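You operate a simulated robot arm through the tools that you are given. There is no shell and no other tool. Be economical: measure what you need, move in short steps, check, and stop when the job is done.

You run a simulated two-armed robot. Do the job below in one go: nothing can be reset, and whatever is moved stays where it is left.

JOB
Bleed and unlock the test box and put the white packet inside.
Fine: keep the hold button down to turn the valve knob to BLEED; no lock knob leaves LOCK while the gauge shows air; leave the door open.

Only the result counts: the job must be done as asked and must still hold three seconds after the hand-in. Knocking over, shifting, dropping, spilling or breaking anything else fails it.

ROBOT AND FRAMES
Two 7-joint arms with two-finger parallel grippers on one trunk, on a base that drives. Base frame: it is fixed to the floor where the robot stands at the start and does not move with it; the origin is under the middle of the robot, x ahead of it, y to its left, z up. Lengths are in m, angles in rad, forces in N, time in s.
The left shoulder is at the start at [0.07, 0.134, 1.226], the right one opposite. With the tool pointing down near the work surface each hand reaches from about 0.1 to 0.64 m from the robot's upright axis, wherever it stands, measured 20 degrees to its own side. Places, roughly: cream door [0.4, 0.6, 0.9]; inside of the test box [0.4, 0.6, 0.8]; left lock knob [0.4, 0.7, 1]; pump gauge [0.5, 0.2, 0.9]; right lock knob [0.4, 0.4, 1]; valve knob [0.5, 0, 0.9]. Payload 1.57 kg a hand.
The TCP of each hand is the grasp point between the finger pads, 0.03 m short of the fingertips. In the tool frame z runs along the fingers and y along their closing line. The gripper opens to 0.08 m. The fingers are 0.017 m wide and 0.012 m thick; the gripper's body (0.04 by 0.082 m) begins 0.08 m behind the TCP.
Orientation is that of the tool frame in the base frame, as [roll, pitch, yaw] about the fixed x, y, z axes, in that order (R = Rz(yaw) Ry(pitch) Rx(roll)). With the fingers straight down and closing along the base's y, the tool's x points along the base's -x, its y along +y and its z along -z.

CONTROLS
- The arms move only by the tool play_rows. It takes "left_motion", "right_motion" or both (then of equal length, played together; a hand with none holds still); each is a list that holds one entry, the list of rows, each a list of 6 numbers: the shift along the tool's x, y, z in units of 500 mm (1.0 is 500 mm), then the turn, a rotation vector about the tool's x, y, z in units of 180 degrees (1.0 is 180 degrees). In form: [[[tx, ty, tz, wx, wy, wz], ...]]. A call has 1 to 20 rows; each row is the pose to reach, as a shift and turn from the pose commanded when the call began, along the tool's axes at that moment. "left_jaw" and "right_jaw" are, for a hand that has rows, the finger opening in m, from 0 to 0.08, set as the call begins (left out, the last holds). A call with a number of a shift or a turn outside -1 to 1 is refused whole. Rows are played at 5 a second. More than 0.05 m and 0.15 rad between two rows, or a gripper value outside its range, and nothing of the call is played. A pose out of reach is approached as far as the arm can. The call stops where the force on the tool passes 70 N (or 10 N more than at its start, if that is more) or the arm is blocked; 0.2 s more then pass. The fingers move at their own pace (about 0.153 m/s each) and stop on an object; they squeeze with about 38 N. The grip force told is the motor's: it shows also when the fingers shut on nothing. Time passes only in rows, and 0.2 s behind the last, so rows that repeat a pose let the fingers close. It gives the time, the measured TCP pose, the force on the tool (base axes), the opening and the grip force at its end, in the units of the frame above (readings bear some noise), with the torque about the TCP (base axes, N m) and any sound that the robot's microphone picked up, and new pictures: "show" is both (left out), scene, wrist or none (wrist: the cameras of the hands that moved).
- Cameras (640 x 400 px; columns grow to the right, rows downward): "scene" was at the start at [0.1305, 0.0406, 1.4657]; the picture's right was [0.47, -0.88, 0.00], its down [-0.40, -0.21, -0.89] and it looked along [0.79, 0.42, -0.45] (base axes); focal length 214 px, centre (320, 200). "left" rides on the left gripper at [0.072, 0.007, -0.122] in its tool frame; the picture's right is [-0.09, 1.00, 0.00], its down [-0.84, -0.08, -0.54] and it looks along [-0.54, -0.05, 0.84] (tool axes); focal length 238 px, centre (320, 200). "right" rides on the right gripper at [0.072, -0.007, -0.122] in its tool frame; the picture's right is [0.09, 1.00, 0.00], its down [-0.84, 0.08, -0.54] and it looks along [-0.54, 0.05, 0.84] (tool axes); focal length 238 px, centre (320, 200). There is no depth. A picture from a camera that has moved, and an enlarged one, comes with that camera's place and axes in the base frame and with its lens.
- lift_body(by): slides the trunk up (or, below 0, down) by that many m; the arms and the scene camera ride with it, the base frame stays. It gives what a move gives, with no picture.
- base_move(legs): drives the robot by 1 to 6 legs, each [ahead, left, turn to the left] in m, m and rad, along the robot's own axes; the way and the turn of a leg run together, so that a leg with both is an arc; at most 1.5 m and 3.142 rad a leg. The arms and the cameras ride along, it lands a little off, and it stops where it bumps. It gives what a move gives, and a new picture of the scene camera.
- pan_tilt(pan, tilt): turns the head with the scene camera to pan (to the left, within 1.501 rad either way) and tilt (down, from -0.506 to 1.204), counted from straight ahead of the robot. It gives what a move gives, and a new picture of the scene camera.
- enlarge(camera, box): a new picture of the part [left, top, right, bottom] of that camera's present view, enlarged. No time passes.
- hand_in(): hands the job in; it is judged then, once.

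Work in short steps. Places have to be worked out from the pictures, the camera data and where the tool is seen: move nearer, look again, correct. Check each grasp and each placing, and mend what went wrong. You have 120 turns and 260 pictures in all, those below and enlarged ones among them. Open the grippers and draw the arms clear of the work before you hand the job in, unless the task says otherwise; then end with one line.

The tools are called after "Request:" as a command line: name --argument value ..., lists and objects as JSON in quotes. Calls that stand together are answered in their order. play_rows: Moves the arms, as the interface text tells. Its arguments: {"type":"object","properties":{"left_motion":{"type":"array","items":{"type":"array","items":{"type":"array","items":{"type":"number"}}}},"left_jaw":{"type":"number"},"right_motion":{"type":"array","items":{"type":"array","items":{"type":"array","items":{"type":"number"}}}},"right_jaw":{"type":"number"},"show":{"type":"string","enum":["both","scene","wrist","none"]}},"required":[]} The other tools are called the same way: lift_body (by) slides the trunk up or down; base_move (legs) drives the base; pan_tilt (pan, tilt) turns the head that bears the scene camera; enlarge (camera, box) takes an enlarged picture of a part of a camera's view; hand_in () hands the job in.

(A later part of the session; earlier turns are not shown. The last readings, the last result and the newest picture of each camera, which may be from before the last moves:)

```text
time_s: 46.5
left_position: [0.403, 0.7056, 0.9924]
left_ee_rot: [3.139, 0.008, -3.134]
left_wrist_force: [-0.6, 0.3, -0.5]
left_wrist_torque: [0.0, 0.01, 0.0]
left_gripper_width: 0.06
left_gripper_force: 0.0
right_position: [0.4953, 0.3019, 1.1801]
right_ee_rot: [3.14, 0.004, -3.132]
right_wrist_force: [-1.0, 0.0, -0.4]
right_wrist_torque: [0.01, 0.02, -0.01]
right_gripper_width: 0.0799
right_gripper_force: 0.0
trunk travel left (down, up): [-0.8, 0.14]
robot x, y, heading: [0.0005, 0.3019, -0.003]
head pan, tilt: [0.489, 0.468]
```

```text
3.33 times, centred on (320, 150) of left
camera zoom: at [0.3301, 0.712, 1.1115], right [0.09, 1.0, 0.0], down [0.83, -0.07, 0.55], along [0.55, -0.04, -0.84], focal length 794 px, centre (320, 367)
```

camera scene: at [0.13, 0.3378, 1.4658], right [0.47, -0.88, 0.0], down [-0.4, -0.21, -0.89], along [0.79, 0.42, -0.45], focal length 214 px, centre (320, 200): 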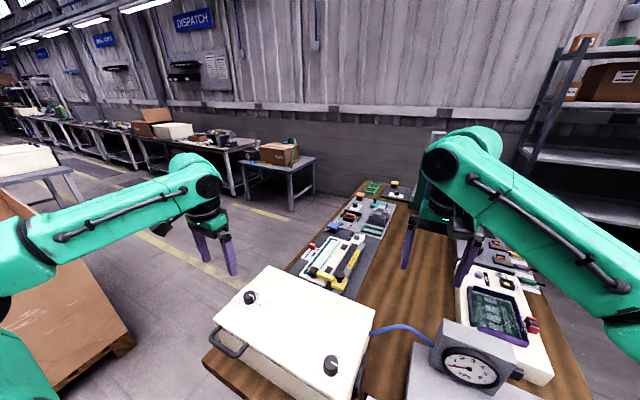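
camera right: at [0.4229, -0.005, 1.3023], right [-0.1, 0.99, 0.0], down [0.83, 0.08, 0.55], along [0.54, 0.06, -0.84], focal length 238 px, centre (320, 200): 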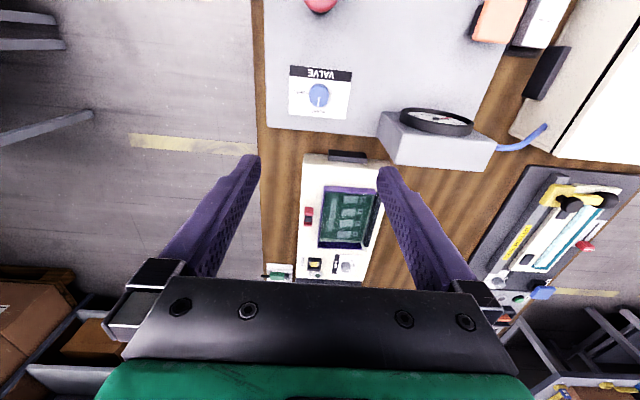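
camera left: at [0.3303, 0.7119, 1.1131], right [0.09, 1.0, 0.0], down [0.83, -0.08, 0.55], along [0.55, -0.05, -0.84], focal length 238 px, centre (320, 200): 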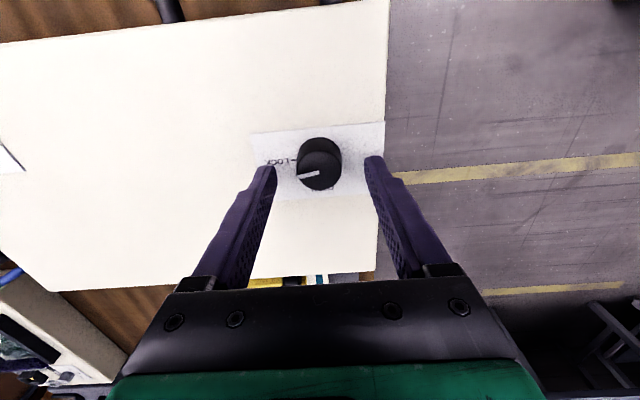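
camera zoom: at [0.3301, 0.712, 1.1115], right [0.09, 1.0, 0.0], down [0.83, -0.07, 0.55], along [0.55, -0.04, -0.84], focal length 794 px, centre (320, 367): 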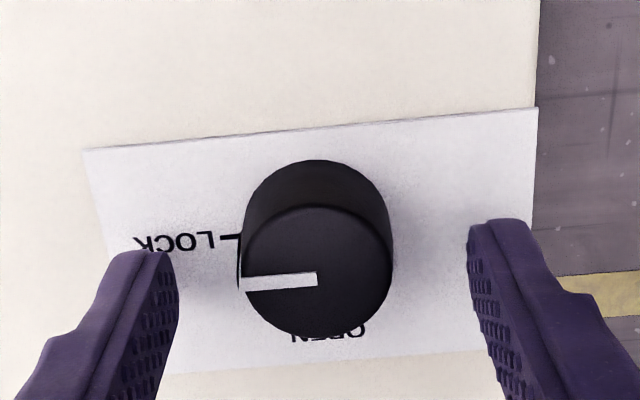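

It creeps back slowly: a spring with heavy damping, so quick turning slips. I'll regrip low and turn very slowly (~2.7°/s), watching torque.

Request:
play_rows --left_motion '[[[0, 0, 0.01, 0, 0, 0], [0, 0, 0.02, 0, 0, 0], [0, 0, 0.02, 0, 0, 0]]]' --left_jaw 0.06 --show "none"

Request:
play_rows --left_motion '[[[0, 0, 0, 0, 0, 0], [0, 0, 0, 0, 0, 0], [0, 0, 0, 0, 0, -0.003], [0, 0, 0, 0, 0, -0.006], [0, 0, 0, 0, 0, -0.009], [0, 0, 0, 0, 0, -0.012], [0, 0, 0, 0, 0, -0.015], [0, 0, 0, 0, 0, -0.018], [0, 0, 0, 0, 0, -0.021], [0, 0, 0, 0, 0, -0.024], [0, 0, 0, 0, 0, -0.027], [0, 0, 0, 0, 0, -0.03], [0, 0, 0, 0, 0, -0.033], [0, 0, 0, 0, 0, -0.036], [0, 0, 0, 0, 0, -0.039], [0, 0, 0, 0, 0, -0.042], [0, 0, 0, 0, 0, -0.045], [0, 0, 0, 0, 0, -0.048], [0, 0, 0, 0, 0, -0.051], [0, 0, 0, 0, 0, -0.054]]]' --left_jaw 0 --show "none"

Request:
play_rows --left_motion '[[[0, 0, 0, 0, 0, -0.003], [0, 0, 0, 0, 0, -0.006], [0, 0, 0, 0, 0, -0.009], [0, 0, 0, 0, 0, -0.012], [0, 0, 0, 0, 0, -0.015], [0, 0, 0, 0, 0, -0.018], [0, 0, 0, 0, 0, -0.021], [0, 0, 0, 0, 0, -0.024], [0, 0, 0, 0, 0, -0.027], [0, 0, 0, 0, 0, -0.03], [0, 0, 0, 0, 0, -0.033], [0, 0, 0, 0, 0, -0.036], [0, 0, 0, 0, 0, -0.039], [0, 0, 0, 0, 0, -0.042], [0, 0, 0, 0, 0, -0.045], [0, 0, 0, 0, 0, -0.048], [0, 0, 0, 0, 0, -0.051], [0, 0, 0, 0, 0, -0.054], [0, 0, 0, 0, 0, -0.057], [0, 0, 0, 0, 0, -0.06]]]' --show "none"

Request:
play_rows --left_motion '[[[0, 0, 0, 0, 0, -0.003], [0, 0, 0, 0, 0, -0.006], [0, 0, 0, 0, 0, -0.009], [0, 0, 0, 0, 0, -0.012], [0, 0, 0, 0, 0, -0.015], [0, 0, 0, 0, 0, -0.018], [0, 0, 0, 0, 0, -0.021], [0, 0, 0, 0, 0, -0.024], [0, 0, 0, 0, 0, -0.027], [0, 0, 0, 0, 0, -0.03], [0, 0, 0, 0, 0, -0.033], [0, 0, 0, 0, 0, -0.036], [0, 0, 0, 0, 0, -0.039], [0, 0, 0, 0, 0, -0.042], [0, 0, 0, 0, 0, -0.045], [0, 0, 0, 0, 0, -0.048], [0, 0, 0, 0, 0, -0.051], [0, 0, 0, 0, 0, -0.054], [0, 0, 0, 0, 0, -0.057], [0, 0, 0, 0, 0, -0.06]]]' --show "wrist"

Request:
enlarge --camera "left" --box '[240, 90, 400, 210]'

```text
time_s: 47.3
left_position: [0.4009, 0.7059, 0.9802]
left_ee_rot: [3.139, 0.007, -3.137]
left_wrist_force: [-0.5, 0.0, 0.3]
left_wrist_torque: [0.03, 0.03, 0.0]
left_gripper_width: 0.0597
left_gripper_force: 0.1
right_position: [0.494, 0.3008, 1.1808]
right_ee_rot: [3.138, 0.004, -3.132]
right_wrist_force: [0.3, 0.5, 0.2]
right_wrist_torque: [-0.02, 0.01, -0.01]
right_gripper_width: 0.0799
right_gripper_force: 0.1
trunk travel left (down, up): [-0.8, 0.14]
robot x, y, heading: [0.0014, 0.2966, -0.0]
head pan, tilt: [0.489, 0.468]
```

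```text
time_s: 51.5
left_position: [0.4019, 0.7064, 0.9805]
left_ee_rot: [3.139, 0.008, -2.966]
left_wrist_force: [-4.0, -2.0, -6.3]
left_wrist_torque: [-0.15, 0.81, -0.04]
left_gripper_width: 0.0312
left_gripper_force: 40.4
right_position: [0.4941, 0.3008, 1.1801]
right_ee_rot: [3.139, 0.007, -3.131]
right_wrist_force: [0.6, -0.7, 0.4]
right_wrist_torque: [0.0, -0.01, 0.01]
right_gripper_width: 0.0797
right_gripper_force: 0.0
trunk travel left (down, up): [-0.8, 0.14]
robot x, y, heading: [-0.0005, 0.3012, 0.002]
head pan, tilt: [0.489, 0.468]
```

```text
time_s: 55.7
left_position: [0.4014, 0.7071, 0.9808]
left_ee_rot: [-3.139, 0.012, -2.778]
left_wrist_force: [0.3, 5.5, 7.5]
left_wrist_torque: [0.12, -0.03, -0.42]
left_gripper_width: 0.0311
left_gripper_force: 40.3
right_position: [0.4937, 0.3016, 1.181]
right_ee_rot: [3.138, 0.007, -3.131]
right_wrist_force: [-0.1, 0.3, 0.4]
right_wrist_torque: [0.01, 0.01, -0.01]
right_gripper_width: 0.08
right_gripper_force: 0.1
trunk travel left (down, up): [-0.8, 0.14]
robot x, y, heading: [0.0029, 0.3001, 0.0]
head pan, tilt: [0.489, 0.468]
```

```text
time_s: 59.9
left_position: [0.4, 0.7075, 0.9807]
left_ee_rot: [-3.136, 0.01, -2.59]
left_wrist_force: [-1.3, 5.3, 2.9]
left_wrist_torque: [0.23, -0.01, -0.54]
left_gripper_width: 0.0317
left_gripper_force: 40.3
right_position: [0.4932, 0.3014, 1.1816]
right_ee_rot: [3.14, 0.005, -3.13]
right_wrist_force: [0.5, -0.4, 1.0]
right_wrist_torque: [-0.03, 0.0, -0.02]
right_gripper_width: 0.08
right_gripper_force: 0.0
trunk travel left (down, up): [-0.8, 0.14]
robot x, y, heading: [-0.0002, 0.2989, 0.001]
head pan, tilt: [0.489, 0.468]
camera left: at [0.3364, 0.6747, 1.1019], right [-0.44, 0.9, 0.0], down [0.75, 0.37, 0.55], along [0.49, 0.24, -0.84], focal length 238 px, centre (320, 200)
```

left: 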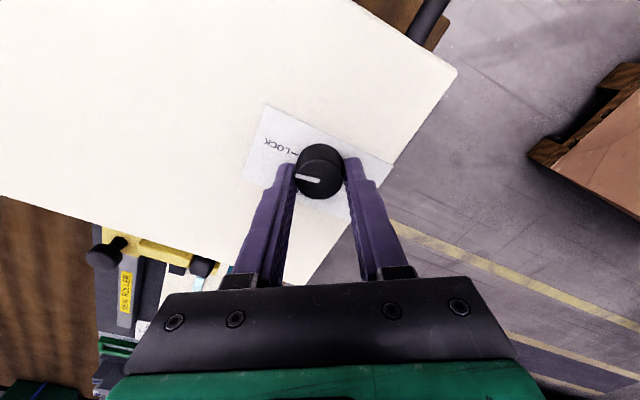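

```text
3.33 times, centred on (320, 150) of left
camera zoom: at [0.3364, 0.6747, 1.1019], right [-0.44, 0.9, 0.0], down [0.75, 0.37, 0.55], along [0.49, 0.24, -0.84], focal length 794 px, centre (320, 367)
```

zoom: 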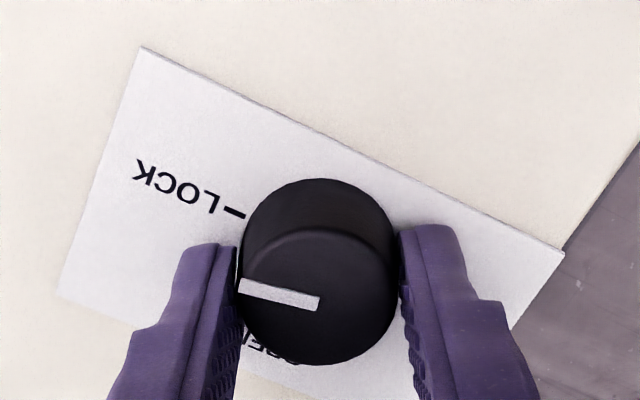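

Torque is free to ~10° then walls up: the interlock still seems to hold. Release, raise, and inspect the gauge and valve again closely.

Request:
play_rows --left_motion '[[[0, 0, 0, 0, 0, 0], [0, 0, 0, 0, 0, 0], [0, 0, -0.05, 0, 0, 0.03], [0, 0, -0.1, 0, 0, 0.07], [0, 0, -0.15, 0, 0, 0.11], [0, 0, -0.2, 0, 0, 0.15], [0, 0, -0.2, 0, 0, 0.174]]]' --left_jaw 0.08 --show "none"

Request:
pan_tilt --pan -0.5 --tilt 0.8

```text
time_s: 61.5
left_position: [0.4015, 0.7061, 1.0816]
left_ee_rot: [3.14, 0.008, -3.138]
left_wrist_force: [0.1, 0.5, 0.4]
left_wrist_torque: [0.01, 0.02, 0.01]
left_gripper_width: 0.0799
left_gripper_force: 0.1
right_position: [0.4953, 0.3006, 1.1807]
right_ee_rot: [3.139, 0.006, -3.131]
right_wrist_force: [-0.2, -0.5, 0.4]
right_wrist_torque: [-0.02, -0.01, -0.02]
right_gripper_width: 0.0799
right_gripper_force: 0.1
trunk travel left (down, up): [-0.8, 0.14]
robot x, y, heading: [-0.0036, 0.298, 0.007]
head pan, tilt: [0.489, 0.468]
```

```text
time_s: 62.8
left_position: [0.401, 0.7065, 1.0821]
left_ee_rot: [3.139, 0.009, -3.136]
left_wrist_force: [0.0, -0.1, -0.1]
left_wrist_torque: [0.03, 0.0, -0.02]
left_gripper_width: 0.08
left_gripper_force: 0.0
right_position: [0.4953, 0.3021, 1.1798]
right_ee_rot: [3.139, 0.005, -3.131]
right_wrist_force: [-0.4, 0.5, -0.8]
right_wrist_torque: [-0.01, -0.03, 0.0]
right_gripper_width: 0.0803
right_gripper_force: 0.1
trunk travel left (down, up): [-0.8, 0.14]
robot x, y, heading: [0.0004, 0.2986, 0.001]
head pan, tilt: [-0.499, 0.799]
camera scene: at [0.1202, 0.2586, 1.4368], right [-0.48, -0.88, 0.0], down [-0.63, 0.34, -0.7], along [0.61, -0.33, -0.72], focal length 214 px, centre (320, 200)
```

scene: 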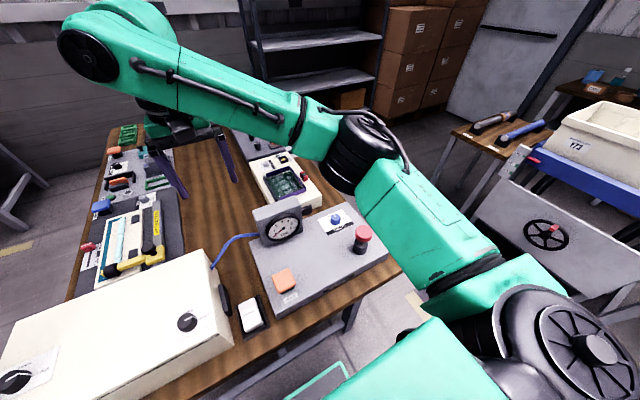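

Request:
enlarge --camera "scene" --box '[316, 205, 364, 240]'

Request:
enlarge --camera "scene" --box '[256, 205, 312, 250]'

Request:
enlarge --camera "scene" --box '[90, 240, 280, 390]'

```text
11.43 times, centred on (340, 222) of scene
camera zoom: at [0.1202, 0.2586, 1.4368], right [-0.48, -0.88, 0.0], down [-0.63, 0.34, -0.7], along [0.61, -0.33, -0.72], focal length 2451 px, centre (91, -57)
```

zoom: 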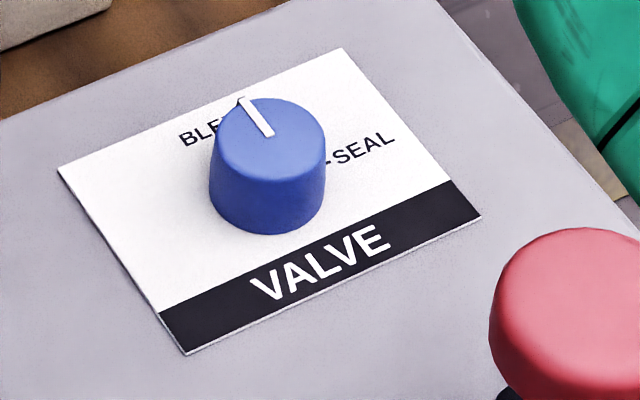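

```text
8.89 times, centred on (284, 228) of scene
camera zoom: at [0.1202, 0.2586, 1.4368], right [-0.48, -0.88, 0.0], down [-0.63, 0.34, -0.7], along [0.61, -0.33, -0.72], focal length 1906 px, centre (640, -44)
```

zoom: 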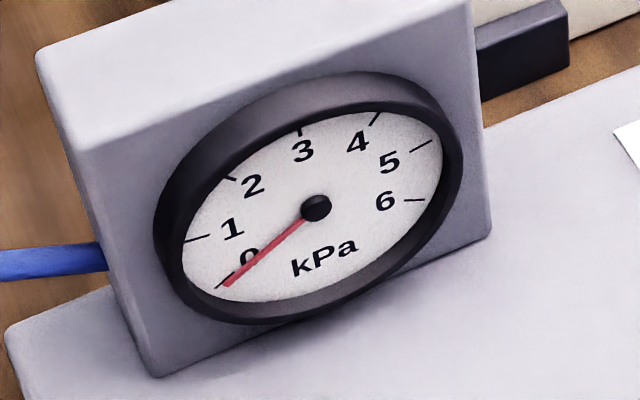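

```text
2.67 times, centred on (185, 315) of scene
camera zoom: at [0.1202, 0.2586, 1.4368], right [-0.48, -0.88, 0.0], down [-0.63, 0.34, -0.7], along [0.61, -0.33, -0.72], focal length 572 px, centre (680, -107)
```

zoom: 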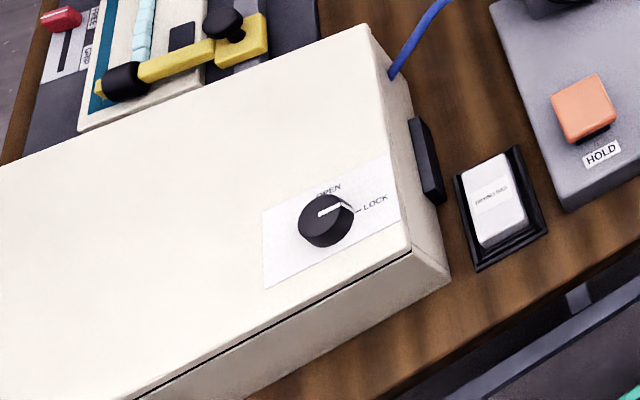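

Gauge is 0 and valve is at BLEED. I'll do a quasi-static torque test on the left knob: 6°, wait, read; then 12°, wait, read.

Request:
play_rows --left_motion '[[[0, 0, 0.06, 0, 0, 0], [0, 0, 0.12, 0, 0, 0], [0, 0, 0.17, 0, 0, 0], [0, 0, 0.203, 0, 0, 0], [0, 0, 0.203, 0, 0, 0]]]' --left_jaw 0.08 --show "none"

Request:
enlarge --camera "left" --box '[240, 90, 400, 210]'

Request:
play_rows --left_motion '[[[0, 0, 0, 0, 0, 0], [0, 0, 0, 0, 0, 0], [0, 0, 0, 0, 0, 0], [0, 0, 0, 0, 0, -0.005], [0, 0, 0, 0, 0, -0.01], [0, 0, 0, 0, 0, -0.015], [0, 0, 0, 0, 0, -0.02], [0, 0, 0, 0, 0, -0.025], [0, 0, 0, 0, 0, -0.03], [0, 0, 0, 0, 0, -0.033], [0, 0, 0, 0, 0, -0.033], [0, 0, 0, 0, 0, -0.033], [0, 0, 0, 0, 0, -0.033], [0, 0, 0, 0, 0, -0.033], [0, 0, 0, 0, 0, -0.033], [0, 0, 0, 0, 0, -0.033], [0, 0, 0, 0, 0, -0.033], [0, 0, 0, 0, 0, -0.033], [0, 0, 0, 0, 0, -0.033], [0, 0, 0, 0, 0, -0.033]]]' --left_jaw 0 --show "none"

Request:
enlarge --camera "left" --box '[240, 90, 400, 210]'

Request:
play_rows --left_motion '[[[0, 0, 0, 0, 0, -0.005], [0, 0, 0, 0, 0, -0.01], [0, 0, 0, 0, 0, -0.015], [0, 0, 0, 0, 0, -0.02], [0, 0, 0, 0, 0, -0.025], [0, 0, 0, 0, 0, -0.03], [0, 0, 0, 0, 0, -0.033], [0, 0, 0, 0, 0, -0.033], [0, 0, 0, 0, 0, -0.033], [0, 0, 0, 0, 0, -0.033], [0, 0, 0, 0, 0, -0.033], [0, 0, 0, 0, 0, -0.033], [0, 0, 0, 0, 0, -0.033], [0, 0, 0, 0, 0, -0.033], [0, 0, 0, 0, 0, -0.033], [0, 0, 0, 0, 0, -0.033], [0, 0, 0, 0, 0, -0.033], [0, 0, 0, 0, 0, -0.033], [0, 0, 0, 0, 0, -0.033], [0, 0, 0, 0, 0, -0.033]]]' --show "none"

Request:
enlarge --camera "left" --box '[240, 90, 400, 210]'

```text
time_s: 64.0
left_position: [0.4026, 0.7069, 0.9785]
left_ee_rot: [3.14, 0.009, -3.137]
left_wrist_force: [-0.1, -0.7, 0.3]
left_wrist_torque: [0.02, 0.01, 0.01]
left_gripper_width: 0.0798
left_gripper_force: 0.1
right_position: [0.4925, 0.3005, 1.1807]
right_ee_rot: [3.138, 0.004, -3.131]
right_wrist_force: [0.0, -0.2, -0.3]
right_wrist_torque: [-0.03, 0.02, -0.01]
right_gripper_width: 0.0799
right_gripper_force: 0.1
trunk travel left (down, up): [-0.8, 0.14]
robot x, y, heading: [-0.0005, 0.2968, -0.0]
head pan, tilt: [-0.499, 0.799]
```

```text
3.33 times, centred on (320, 150) of left
camera zoom: at [0.331, 0.7127, 1.0997], right [0.09, 1.0, 0.0], down [0.83, -0.07, 0.55], along [0.55, -0.04, -0.84], focal length 794 px, centre (320, 367)
```

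zoom: 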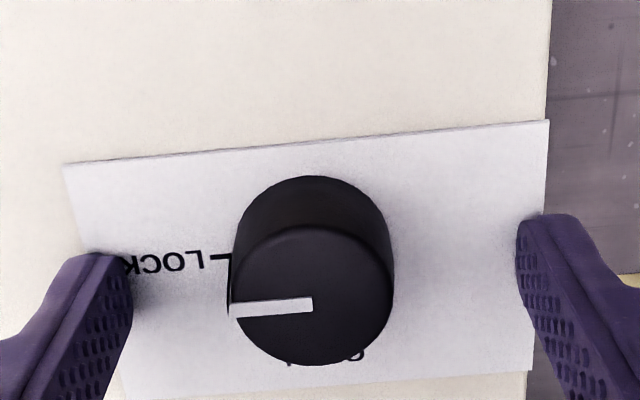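

```text
time_s: 68.2
left_position: [0.4035, 0.7055, 0.9786]
left_ee_rot: [3.139, 0.005, -3.034]
left_wrist_force: [-3.6, -7.0, -18.1]
left_wrist_torque: [-0.17, 0.29, -0.01]
left_gripper_width: 0.0313
left_gripper_force: 40.1
right_position: [0.4958, 0.3018, 1.1814]
right_ee_rot: [3.139, 0.003, -3.131]
right_wrist_force: [0.5, -0.3, -0.1]
right_wrist_torque: [0.03, -0.01, -0.01]
right_gripper_width: 0.08
right_gripper_force: 0.1
trunk travel left (down, up): [-0.8, 0.14]
robot x, y, heading: [0.0006, 0.3018, 0.006]
head pan, tilt: [-0.499, 0.799]
```

```text
3.33 times, centred on (320, 150) of left
camera zoom: at [0.3312, 0.7047, 1.1], right [-0.02, 1.0, 0.0], down [0.84, 0.01, 0.55], along [0.55, 0.01, -0.84], focal length 794 px, centre (320, 367)
```

zoom: 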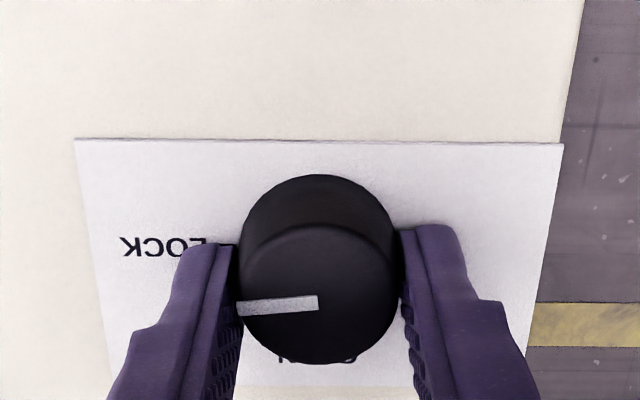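

```text
time_s: 72.4
left_position: [0.4038, 0.7065, 0.9797]
left_ee_rot: [3.141, 0.009, -2.929]
left_wrist_force: [2.1, -2.3, -5.5]
left_wrist_torque: [-0.11, -0.04, -0.03]
left_gripper_width: 0.0315
left_gripper_force: 40.1
right_position: [0.4964, 0.3007, 1.1806]
right_ee_rot: [3.141, 0.004, -3.13]
right_wrist_force: [0.3, -0.5, 0.3]
right_wrist_torque: [0.0, 0.01, 0.0]
right_gripper_width: 0.0802
right_gripper_force: 0.0
trunk travel left (down, up): [-0.8, 0.14]
robot x, y, heading: [0.0007, 0.2997, 0.001]
head pan, tilt: [-0.499, 0.799]
```

```text
3.33 times, centred on (320, 150) of left
camera zoom: at [0.3315, 0.6975, 1.1002], right [-0.12, 0.99, 0.0], down [0.83, 0.1, 0.55], along [0.54, 0.07, -0.84], focal length 794 px, centre (320, 367)
```

zoom: 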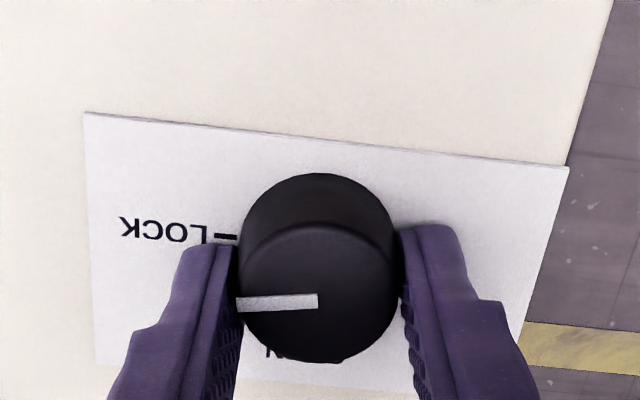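

No static torque up to 12° and the pointer follows. Continue the same slow way past 12° to see if there is a true wall.

Request:
play_rows --left_motion '[[[0, 0, 0, 0, 0, -0.003], [0, 0, 0, 0, 0, -0.006], [0, 0, 0, 0, 0, -0.009], [0, 0, 0, 0, 0, -0.012], [0, 0, 0, 0, 0, -0.015], [0, 0, 0, 0, 0, -0.018], [0, 0, 0, 0, 0, -0.021], [0, 0, 0, 0, 0, -0.024], [0, 0, 0, 0, 0, -0.027], [0, 0, 0, 0, 0, -0.03], [0, 0, 0, 0, 0, -0.033], [0, 0, 0, 0, 0, -0.033], [0, 0, 0, 0, 0, -0.033], [0, 0, 0, 0, 0, -0.033], [0, 0, 0, 0, 0, -0.033], [0, 0, 0, 0, 0, -0.033], [0, 0, 0, 0, 0, -0.033], [0, 0, 0, 0, 0, -0.033], [0, 0, 0, 0, 0, -0.033], [0, 0, 0, 0, 0, -0.033]]]' --show "none"

Request:
enlarge --camera "left" --box '[240, 90, 400, 210]'

Request:
play_rows --left_motion '[[[0, 0, 0, 0, 0, -0.003], [0, 0, 0, 0, 0, -0.006], [0, 0, 0, 0, 0, -0.009], [0, 0, 0, 0, 0, -0.012], [0, 0, 0, 0, 0, -0.015], [0, 0, 0, 0, 0, -0.018], [0, 0, 0, 0, 0, -0.021], [0, 0, 0, 0, 0, -0.024], [0, 0, 0, 0, 0, -0.027], [0, 0, 0, 0, 0, -0.03], [0, 0, 0, 0, 0, -0.033], [0, 0, 0, 0, 0, -0.033], [0, 0, 0, 0, 0, -0.033], [0, 0, 0, 0, 0, -0.033], [0, 0, 0, 0, 0, -0.033], [0, 0, 0, 0, 0, -0.033], [0, 0, 0, 0, 0, -0.033], [0, 0, 0, 0, 0, -0.033], [0, 0, 0, 0, 0, -0.033], [0, 0, 0, 0, 0, -0.033]]]' --show "none"

Request:
enlarge --camera "left" --box '[240, 90, 400, 210]'

```text
time_s: 76.6
left_position: [0.4023, 0.7069, 0.9789]
left_ee_rot: [3.141, 0.006, -2.825]
left_wrist_force: [-1.9, -1.9, -10.1]
left_wrist_torque: [-0.11, 0.14, -0.04]
left_gripper_width: 0.031
left_gripper_force: 39.7
right_position: [0.4945, 0.3015, 1.182]
right_ee_rot: [3.14, 0.002, -3.132]
right_wrist_force: [-0.3, -0.6, 0.2]
right_wrist_torque: [0.0, 0.05, -0.01]
right_gripper_width: 0.08
right_gripper_force: 0.0
trunk travel left (down, up): [-0.8, 0.14]
robot x, y, heading: [0.0004, 0.2999, -0.003]
head pan, tilt: [-0.499, 0.799]
```

```text
3.33 times, centred on (320, 150) of left
camera zoom: at [0.3321, 0.6905, 1.1004], right [-0.22, 0.98, 0.0], down [0.82, 0.19, 0.55], along [0.53, 0.12, -0.84], focal length 794 px, centre (320, 367)
```

zoom: 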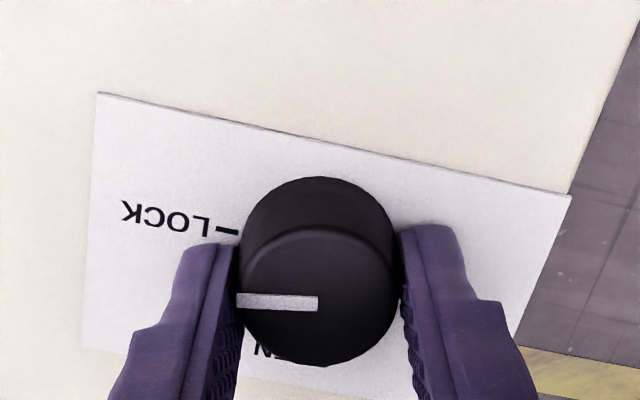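

```text
time_s: 80.8
left_position: [0.402, 0.7072, 0.979]
left_ee_rot: [-3.14, 0.012, -2.721]
left_wrist_force: [5.9, 9.4, 10.9]
left_wrist_torque: [0.37, -0.44, -0.38]
left_gripper_width: 0.0311
left_gripper_force: 39.6
right_position: [0.4934, 0.302, 1.1785]
right_ee_rot: [3.141, 0.004, -3.13]
right_wrist_force: [0.4, -0.4, -0.1]
right_wrist_torque: [0.0, -0.01, -0.01]
right_gripper_width: 0.0801
right_gripper_force: 0.0
trunk travel left (down, up): [-0.8, 0.14]
robot x, y, heading: [-0.0031, 0.2974, 0.005]
head pan, tilt: [-0.499, 0.799]
```

```text
3.33 times, centred on (320, 150) of left
camera zoom: at [0.3335, 0.6834, 1.1003], right [-0.32, 0.95, 0.0], down [0.79, 0.27, 0.55], along [0.52, 0.18, -0.83], focal length 794 px, centre (320, 367)
```

zoom: 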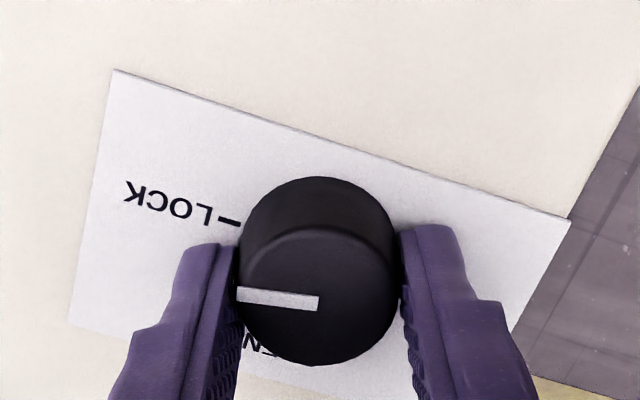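

The data fit a free play of ~12° then a hard wall, i.e. the interlock is still engaged. Perhaps a trace of pressure remains; I'll release the knob and press HOLD again for a few seconds with the right hand while the valve is at BLEED.

Request:
play_rows --left_motion '[[[0, 0, 0, 0, 0, 0], [0, 0, 0, 0, 0, 0], [0, 0, 0, 0, 0, 0], [0, 0, 0, 0, 0, 0.035], [0, 0, 0, 0, 0, 0.07], [0, 0, 0, 0, 0, 0.1], [0, 0, 0, 0, 0, 0.134], [0, 0, 0, 0, 0, 0.134], [0, 0, 0, 0, 0, 0.134]]]' --right_motion '[[[0.06, -0.036, 0, 0, 0, 0], [0.12, -0.072, 0, 0, 0, 0], [0.18, -0.108, 0, 0, 0, 0], [0.241, -0.144, 0, 0, 0, 0], [0.241, -0.144, 0.08, 0, 0, 0], [0.241, -0.144, 0.17, 0, 0, 0], [0.241, -0.144, 0.26, 0, 0, 0], [0.241, -0.144, 0.35, 0, 0, 0], [0.241, -0.144, 0.44, 0, 0, 0]]]' --left_jaw 0.08 --right_jaw 0 --show "both"

```text
time_s: 82.8
left_position: [0.4032, 0.7061, 0.9795]
left_ee_rot: [3.139, 0.01, 3.14]
left_wrist_force: [-0.6, 0.4, 0.3]
left_wrist_torque: [-0.01, 0.0, -0.02]
left_gripper_width: 0.08
left_gripper_force: 0.1
right_position: [0.373, 0.2276, 0.9597]
right_ee_rot: [3.139, 0.007, -3.13]
right_wrist_force: [0.1, 0.7, -0.3]
right_wrist_torque: [0.0, 0.04, 0.0]
right_gripper_width: 0.0
right_gripper_force: 21.4
trunk travel left (down, up): [-0.8, 0.14]
robot x, y, heading: [-0.0019, 0.2986, -0.0]
head pan, tilt: [-0.499, 0.799]
camera scene: at [0.1205, 0.258, 1.4368], right [-0.48, -0.88, 0.0], down [-0.63, 0.34, -0.7], along [0.61, -0.33, -0.72], focal length 214 px, centre (320, 200)
camera right: at [0.3011, 0.2207, 1.0808], right [-0.1, 0.99, 0.0], down [0.83, 0.08, 0.55], along [0.54, 0.06, -0.84], focal length 238 px, centre (320, 200)
camera left: at [0.3303, 0.7119, 1.1007], right [0.09, 1.0, 0.0], down [0.83, -0.08, 0.55], along [0.55, -0.05, -0.84], focal length 238 px, centre (320, 200)
```

scene: 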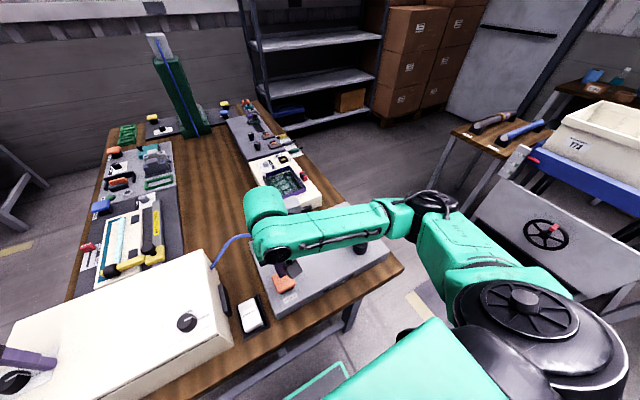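
right: 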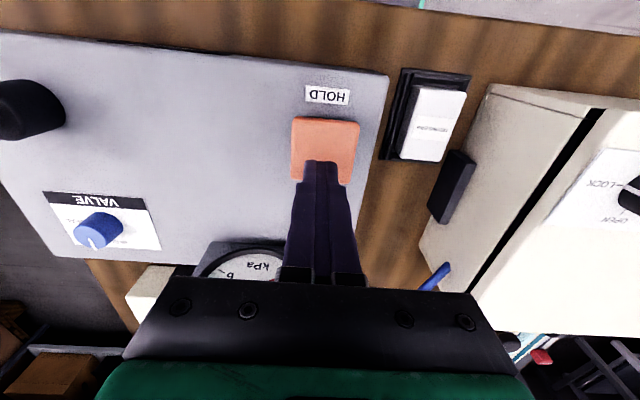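
left: 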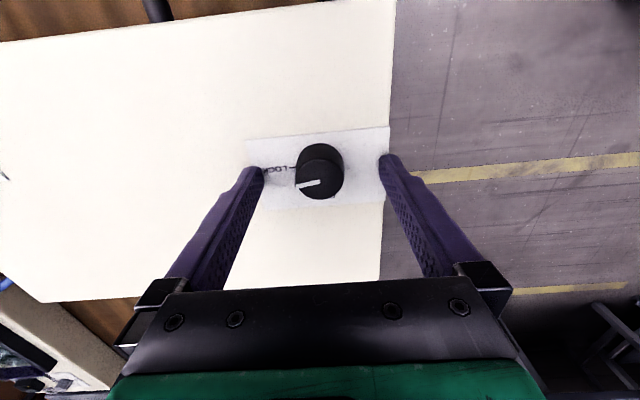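

Right fingertips are right over HOLD. Press it down and keep ~2 s.

Request:
play_rows --right_motion '[[[0, 0.002, 0.03, 0, 0, 0], [0, 0.002, 0.056, 0, 0, 0], [0, 0.002, 0.066, 0, 0, 0], [0, 0.002, 0.074, 0, 0, 0], [0, 0.002, 0.074, 0, 0, 0], [0, 0.002, 0.074, 0, 0, 0], [0, 0.002, 0.074, 0, 0, 0], [0, 0.002, 0.074, 0, 0, 0], [0, 0.002, 0.074, 0, 0, 0], [0, 0.002, 0.074, 0, 0, 0]]]' --show "wrist"

```text
time_s: 85.0
left_position: [0.3983, 0.7049, 0.9815]
left_ee_rot: [3.138, 0.013, 3.14]
left_wrist_force: [0.2, -0.2, -0.6]
left_wrist_torque: [0.04, 0.0, 0.02]
left_gripper_width: 0.08
left_gripper_force: 0.1
right_position: [0.3729, 0.2285, 0.9274]
right_ee_rot: [3.135, 0.017, -3.134]
right_wrist_force: [2.1, -6.9, 54.1]
right_wrist_torque: [-0.3, 0.16, 0.33]
right_gripper_width: 0.0
right_gripper_force: 21.4
trunk travel left (down, up): [-0.8, 0.14]
robot x, y, heading: [-0.0004, 0.2982, 0.0]
head pan, tilt: [-0.499, 0.799]
camera right: at [0.2999, 0.2215, 1.0481], right [-0.1, 0.99, 0.0], down [0.83, 0.08, 0.56], along [0.55, 0.06, -0.83], focal length 238 px, centre (320, 200)
```

right: 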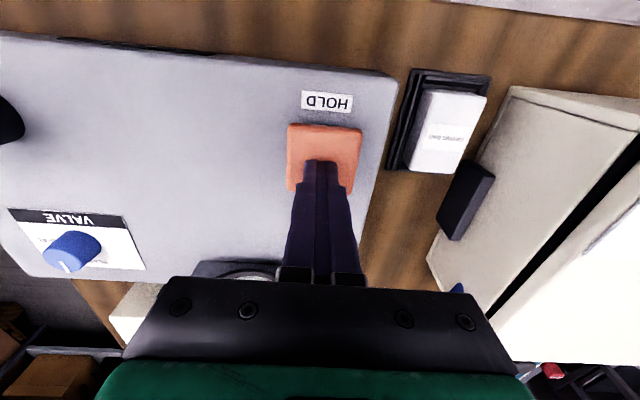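

HOLD is down (54 N). Now with it held, grip the left lock and turn ~36°.

Request:
play_rows --left_motion '[[[0, 0, 0, 0, 0, 0], [0, 0, 0, 0, 0, 0], [0, 0, 0, 0, 0, 0], [0, 0, 0, 0, 0, -0.02], [0, 0, 0, 0, 0, -0.04], [0, 0, 0, 0, 0, -0.06], [0, 0, 0, 0, 0, -0.08], [0, 0, 0, 0, 0, -0.1], [0, 0, 0, 0, 0, -0.12], [0, 0, 0, 0, 0, -0.14], [0, 0, 0, 0, 0, -0.16], [0, 0, 0, 0, 0, -0.18], [0, 0, 0, 0, 0, -0.2]]]' --left_jaw 0 --show "none"

Request:
enlarge --camera "left" --box '[240, 90, 400, 210]'

```text
time_s: 87.8
left_position: [0.397, 0.7047, 0.9825]
left_ee_rot: [-3.135, 0.015, -2.514]
left_wrist_force: [1.8, -6.4, 5.4]
left_wrist_torque: [-0.19, -0.12, -0.44]
left_gripper_width: 0.0313
left_gripper_force: 40.0
right_position: [0.373, 0.2289, 0.9281]
right_ee_rot: [3.133, 0.017, -3.133]
right_wrist_force: [3.8, 1.1, 52.1]
right_wrist_torque: [0.0, 0.16, -0.15]
right_gripper_width: 0.0001
right_gripper_force: 21.5
trunk travel left (down, up): [-0.8, 0.14]
robot x, y, heading: [-0.0013, 0.2987, 0.002]
head pan, tilt: [-0.499, 0.799]
```

```text
3.33 times, centred on (320, 150) of left
camera zoom: at [0.335, 0.6677, 1.1029], right [-0.51, 0.86, 0.0], down [0.71, 0.43, 0.55], along [0.48, 0.28, -0.83], focal length 794 px, centre (320, 367)
```

zoom: 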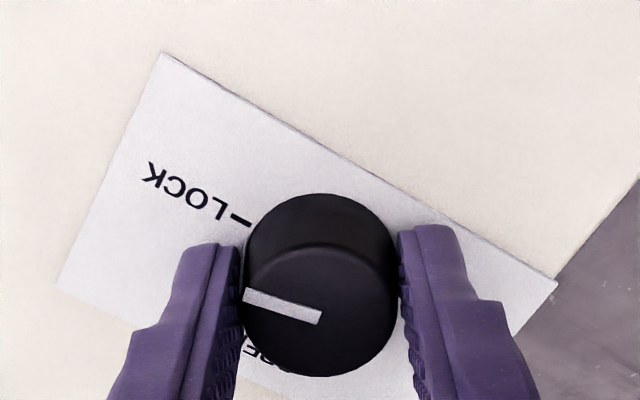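

Same wall even with HOLD down. Diagnostic: turn the other way (clockwise) to see the knob's limits; also release HOLD.

Request:
play_rows --left_motion '[[[0, 0, 0, 0, 0, 0.03], [0, 0, 0, 0, 0, 0.06], [0, 0, 0, 0, 0, 0.09], [0, 0, 0, 0, 0, 0.12], [0, 0, 0, 0, 0, 0.15], [0, 0, 0, 0, 0, 0.18], [0, 0, 0, 0, 0, 0.2], [0, 0, 0, 0, 0, 0.22], [0, 0, 0, 0, 0, 0.24]]]' --right_motion '[[[0, 0, -0.03, 0, 0, 0], [0, 0, -0.08, 0, 0, 0], [0, 0, -0.12, 0, 0, 0], [0, 0, -0.16, 0, 0, 0], [0, 0, -0.2, 0, 0, 0], [0, 0, -0.24, 0, 0, 0], [0, 0, -0.28, 0, 0, 0], [0, 0, -0.32, 0, 0, 0], [0, 0, -0.36, 0, 0, 0]]]' --show "none"

Request:
enlarge --camera "left" --box '[240, 90, 400, 210]'

Request:
enlarge --camera "scene" --box '[0, 190, 320, 390]'

```text
time_s: 89.8
left_position: [0.4006, 0.705, 0.9803]
left_ee_rot: [3.138, 0.01, 3.011]
left_wrist_force: [-0.1, 1.7, 9.0]
left_wrist_torque: [-0.02, 0.02, 0.22]
left_gripper_width: 0.0315
left_gripper_force: 40.7
right_position: [0.3722, 0.2279, 1.1018]
right_ee_rot: [3.139, 0.005, -3.131]
right_wrist_force: [0.5, 0.3, 0.1]
right_wrist_torque: [-0.02, 0.0, -0.02]
right_gripper_width: 0.0001
right_gripper_force: 21.2
trunk travel left (down, up): [-0.8, 0.14]
robot x, y, heading: [-0.0023, 0.3025, 0.001]
head pan, tilt: [-0.499, 0.799]
```

```text
3.33 times, centred on (320, 150) of left
camera zoom: at [0.3306, 0.7207, 1.1014], right [0.22, 0.98, 0.01], down [0.81, -0.19, 0.55], along [0.54, -0.12, -0.84], focal length 794 px, centre (320, 367)
```

zoom: 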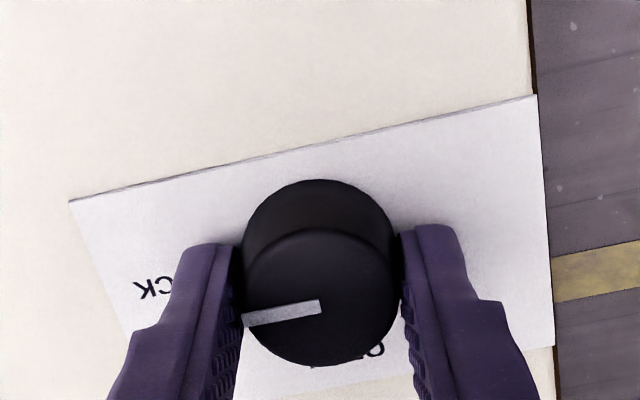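

```text
2.00 times, centred on (160, 290) of scene
camera zoom: at [0.1185, 0.2573, 1.4369], right [-0.48, -0.88, 0.0], down [-0.63, 0.34, -0.7], along [0.61, -0.33, -0.72], focal length 429 px, centre (640, 20)
```

zoom: 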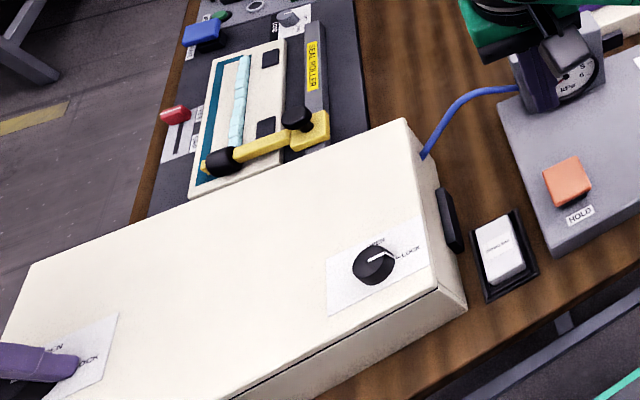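

CW it stops at 0°, so the play is 0–~13°. Clear the left hand and inspect the box all around for anything I missed.

Request:
play_rows --left_motion '[[[0, 0, 0, 0, 0, 0], [0, 0, 0, 0, 0, 0], [0, 0, -0.08, 0, 0, 0], [0, 0, -0.16, 0, 0, 0], [0, 0, -0.24, 0, 0, -0.02], [0, 0, -0.32, 0, 0, -0.04], [0.05, 0.05, -0.4, 0, 0, -0.04], [0.1, 0.12, -0.44, 0, 0, -0.04], [0.1, 0.2, -0.44, 0, 0, -0.04]]]' --left_jaw 0.08 --show "none"

Request:
pan_tilt --pan 0.5 --tilt 0.8

Request:
enlarge --camera "scene" --box '[150, 180, 470, 380]'

Request:
enlarge --camera "left" --box '[0, 0, 400, 250]'

```text
refused: row 7 steps farther than a row can; nothing moved
```

```text
time_s: 91.0
left_position: [0.4006, 0.7043, 0.9807]
left_ee_rot: [3.136, 0.009, 3.015]
left_wrist_force: [0.4, -0.5, 9.4]
left_wrist_torque: [-0.03, 0.0, -0.01]
left_gripper_width: 0.031
left_gripper_force: 40.2
right_position: [0.3719, 0.227, 1.1019]
right_ee_rot: [3.137, 0.004, -3.132]
right_wrist_force: [-0.3, -0.6, 0.2]
right_wrist_torque: [0.0, 0.0, 0.02]
right_gripper_width: 0.0
right_gripper_force: 20.8
trunk travel left (down, up): [-0.8, 0.14]
robot x, y, heading: [0.001, 0.2972, 0.004]
head pan, tilt: [0.499, 0.799]
camera scene: at [0.1187, 0.3341, 1.437], right [0.48, -0.88, 0.0], down [-0.63, -0.34, -0.7], along [0.61, 0.33, -0.72], focal length 214 px, centre (320, 200)
```

scene: 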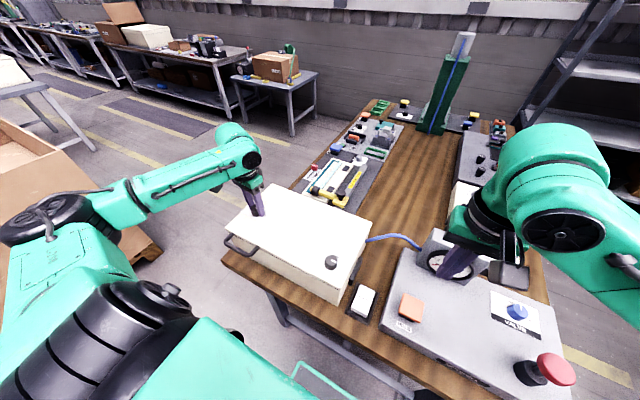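

```text
2.00 times, centred on (310, 280) of scene
camera zoom: at [0.1187, 0.3341, 1.437], right [0.48, -0.88, 0.0], down [-0.63, -0.34, -0.7], along [0.61, 0.33, -0.72], focal length 429 px, centre (340, 40)
```

zoom: 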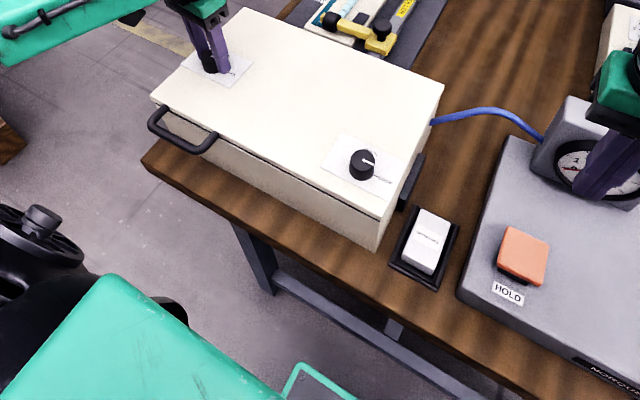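

```text
1.60 times, centred on (200, 125) of left
camera zoom: at [0.3307, 0.7204, 1.1015], right [0.22, 0.98, 0.01], down [0.82, -0.18, 0.55], along [0.54, -0.11, -0.84], focal length 381 px, centre (512, 320)
```

zoom: 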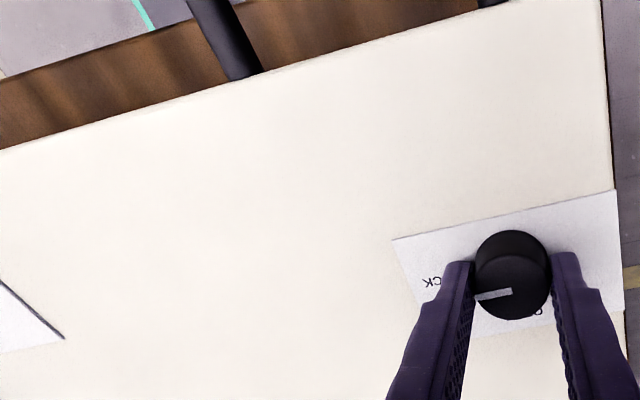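

Look at the gauge with the right wrist camera, which now faces the dial almost squarely.

Request:
play_rows --right_motion '[[[0, -0.08, 0, 0, 0, 0], [0, -0.14, 0, 0, 0, 0], [0, -0.14, 0, 0, 0, 0]]]' --show "wrist"

```text
time_s: 91.8
left_position: [0.4017, 0.7051, 0.9796]
left_ee_rot: [3.136, 0.009, 3.014]
left_wrist_force: [-0.1, 0.0, 8.5]
left_wrist_torque: [0.2, 0.11, -0.04]
left_gripper_width: 0.0311
left_gripper_force: 39.8
right_position: [0.3729, 0.1592, 1.1027]
right_ee_rot: [3.138, 0.004, -3.13]
right_wrist_force: [0.5, -0.8, -0.1]
right_wrist_torque: [-0.01, 0.01, -0.02]
right_gripper_width: 0.0
right_gripper_force: 21.7
trunk travel left (down, up): [-0.8, 0.14]
robot x, y, heading: [0.0004, 0.2997, 0.005]
head pan, tilt: [0.499, 0.799]
camera right: at [0.3005, 0.1512, 1.2245], right [-0.1, 0.99, 0.0], down [0.83, 0.08, 0.55], along [0.54, 0.06, -0.84], focal length 238 px, centre (320, 200)
```

right: 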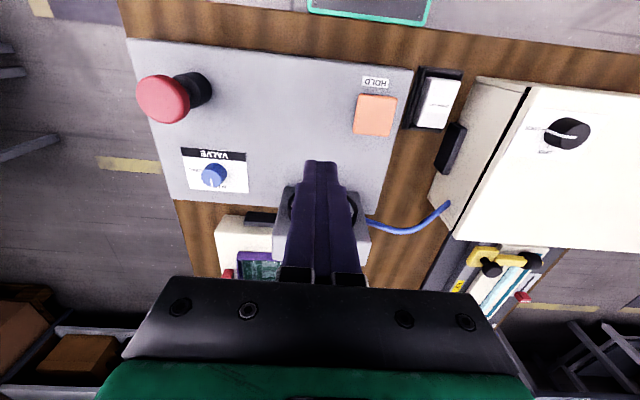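

Open the right jaws to see the dial between them.

Request:
play_rows --right_motion '[[[0, 0.03, 0, 0, 0, 0], [0, 0.06, 0, 0, 0, 0], [0, 0.06, 0, 0, 0, 0]]]' --right_jaw 0.08 --show "none"

Request:
enlarge --camera "right" --box '[260, 160, 360, 240]'

Request:
enlarge --camera "right" --box '[150, 140, 230, 200]'

Request:
enlarge --camera "right" --box '[480, 90, 600, 170]'

```text
time_s: 92.7
left_position: [0.4019, 0.7046, 0.9808]
left_ee_rot: [3.136, 0.009, 3.015]
left_wrist_force: [0.3, -0.1, 8.2]
left_wrist_torque: [-0.1, 0.14, 0.0]
left_gripper_width: 0.0313
left_gripper_force: 39.8
right_position: [0.3731, 0.1894, 1.1037]
right_ee_rot: [3.14, 0.005, -3.132]
right_wrist_force: [-0.5, -0.2, 0.2]
right_wrist_torque: [-0.01, -0.02, -0.01]
right_gripper_width: 0.08
right_gripper_force: 0.1
trunk travel left (down, up): [-0.8, 0.14]
robot x, y, heading: [-0.0027, 0.2981, 0.006]
head pan, tilt: [0.499, 0.799]
```

```text
5.00 times, centred on (310, 200) of right
camera zoom: at [0.3013, 0.1822, 1.2254], right [-0.1, 0.99, 0.0], down [0.83, 0.08, 0.55], along [0.54, 0.06, -0.84], focal length 1192 px, centre (370, 200)
```

zoom: 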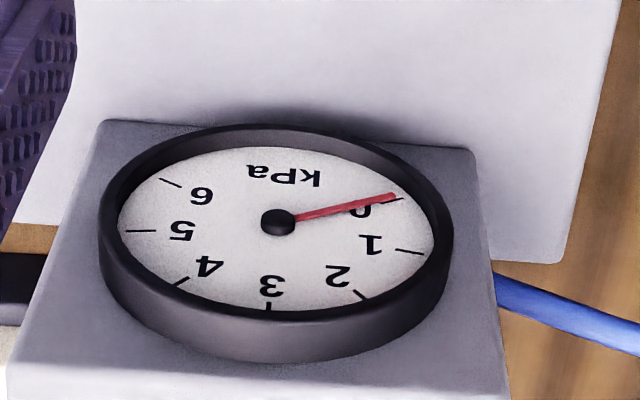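

```text
6.67 times, centred on (190, 170) of right
camera zoom: at [0.3013, 0.1822, 1.2254], right [-0.1, 0.99, 0.0], down [0.83, 0.08, 0.55], along [0.54, 0.06, -0.84], focal length 1589 px, centre (1187, 400)
```

zoom: 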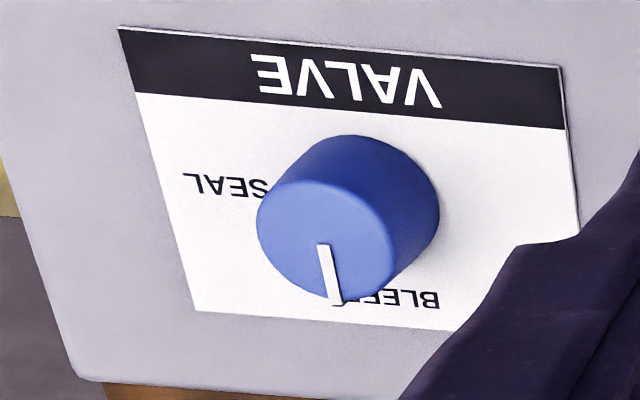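

```text
5.00 times, centred on (540, 130) of right
camera zoom: at [0.3013, 0.1822, 1.2254], right [-0.1, 0.99, 0.0], down [0.83, 0.08, 0.55], along [0.54, 0.06, -0.84], focal length 1192 px, centre (-780, 550)
```

zoom: 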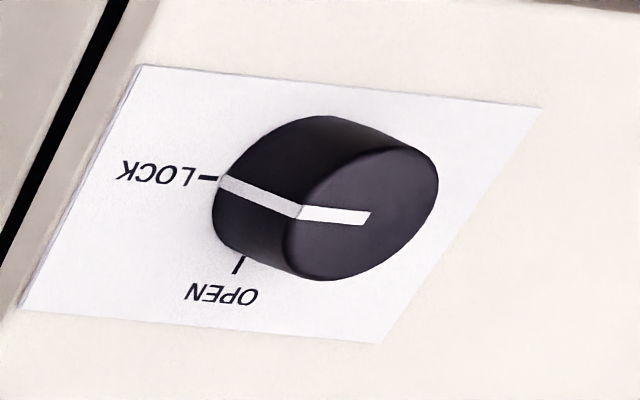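

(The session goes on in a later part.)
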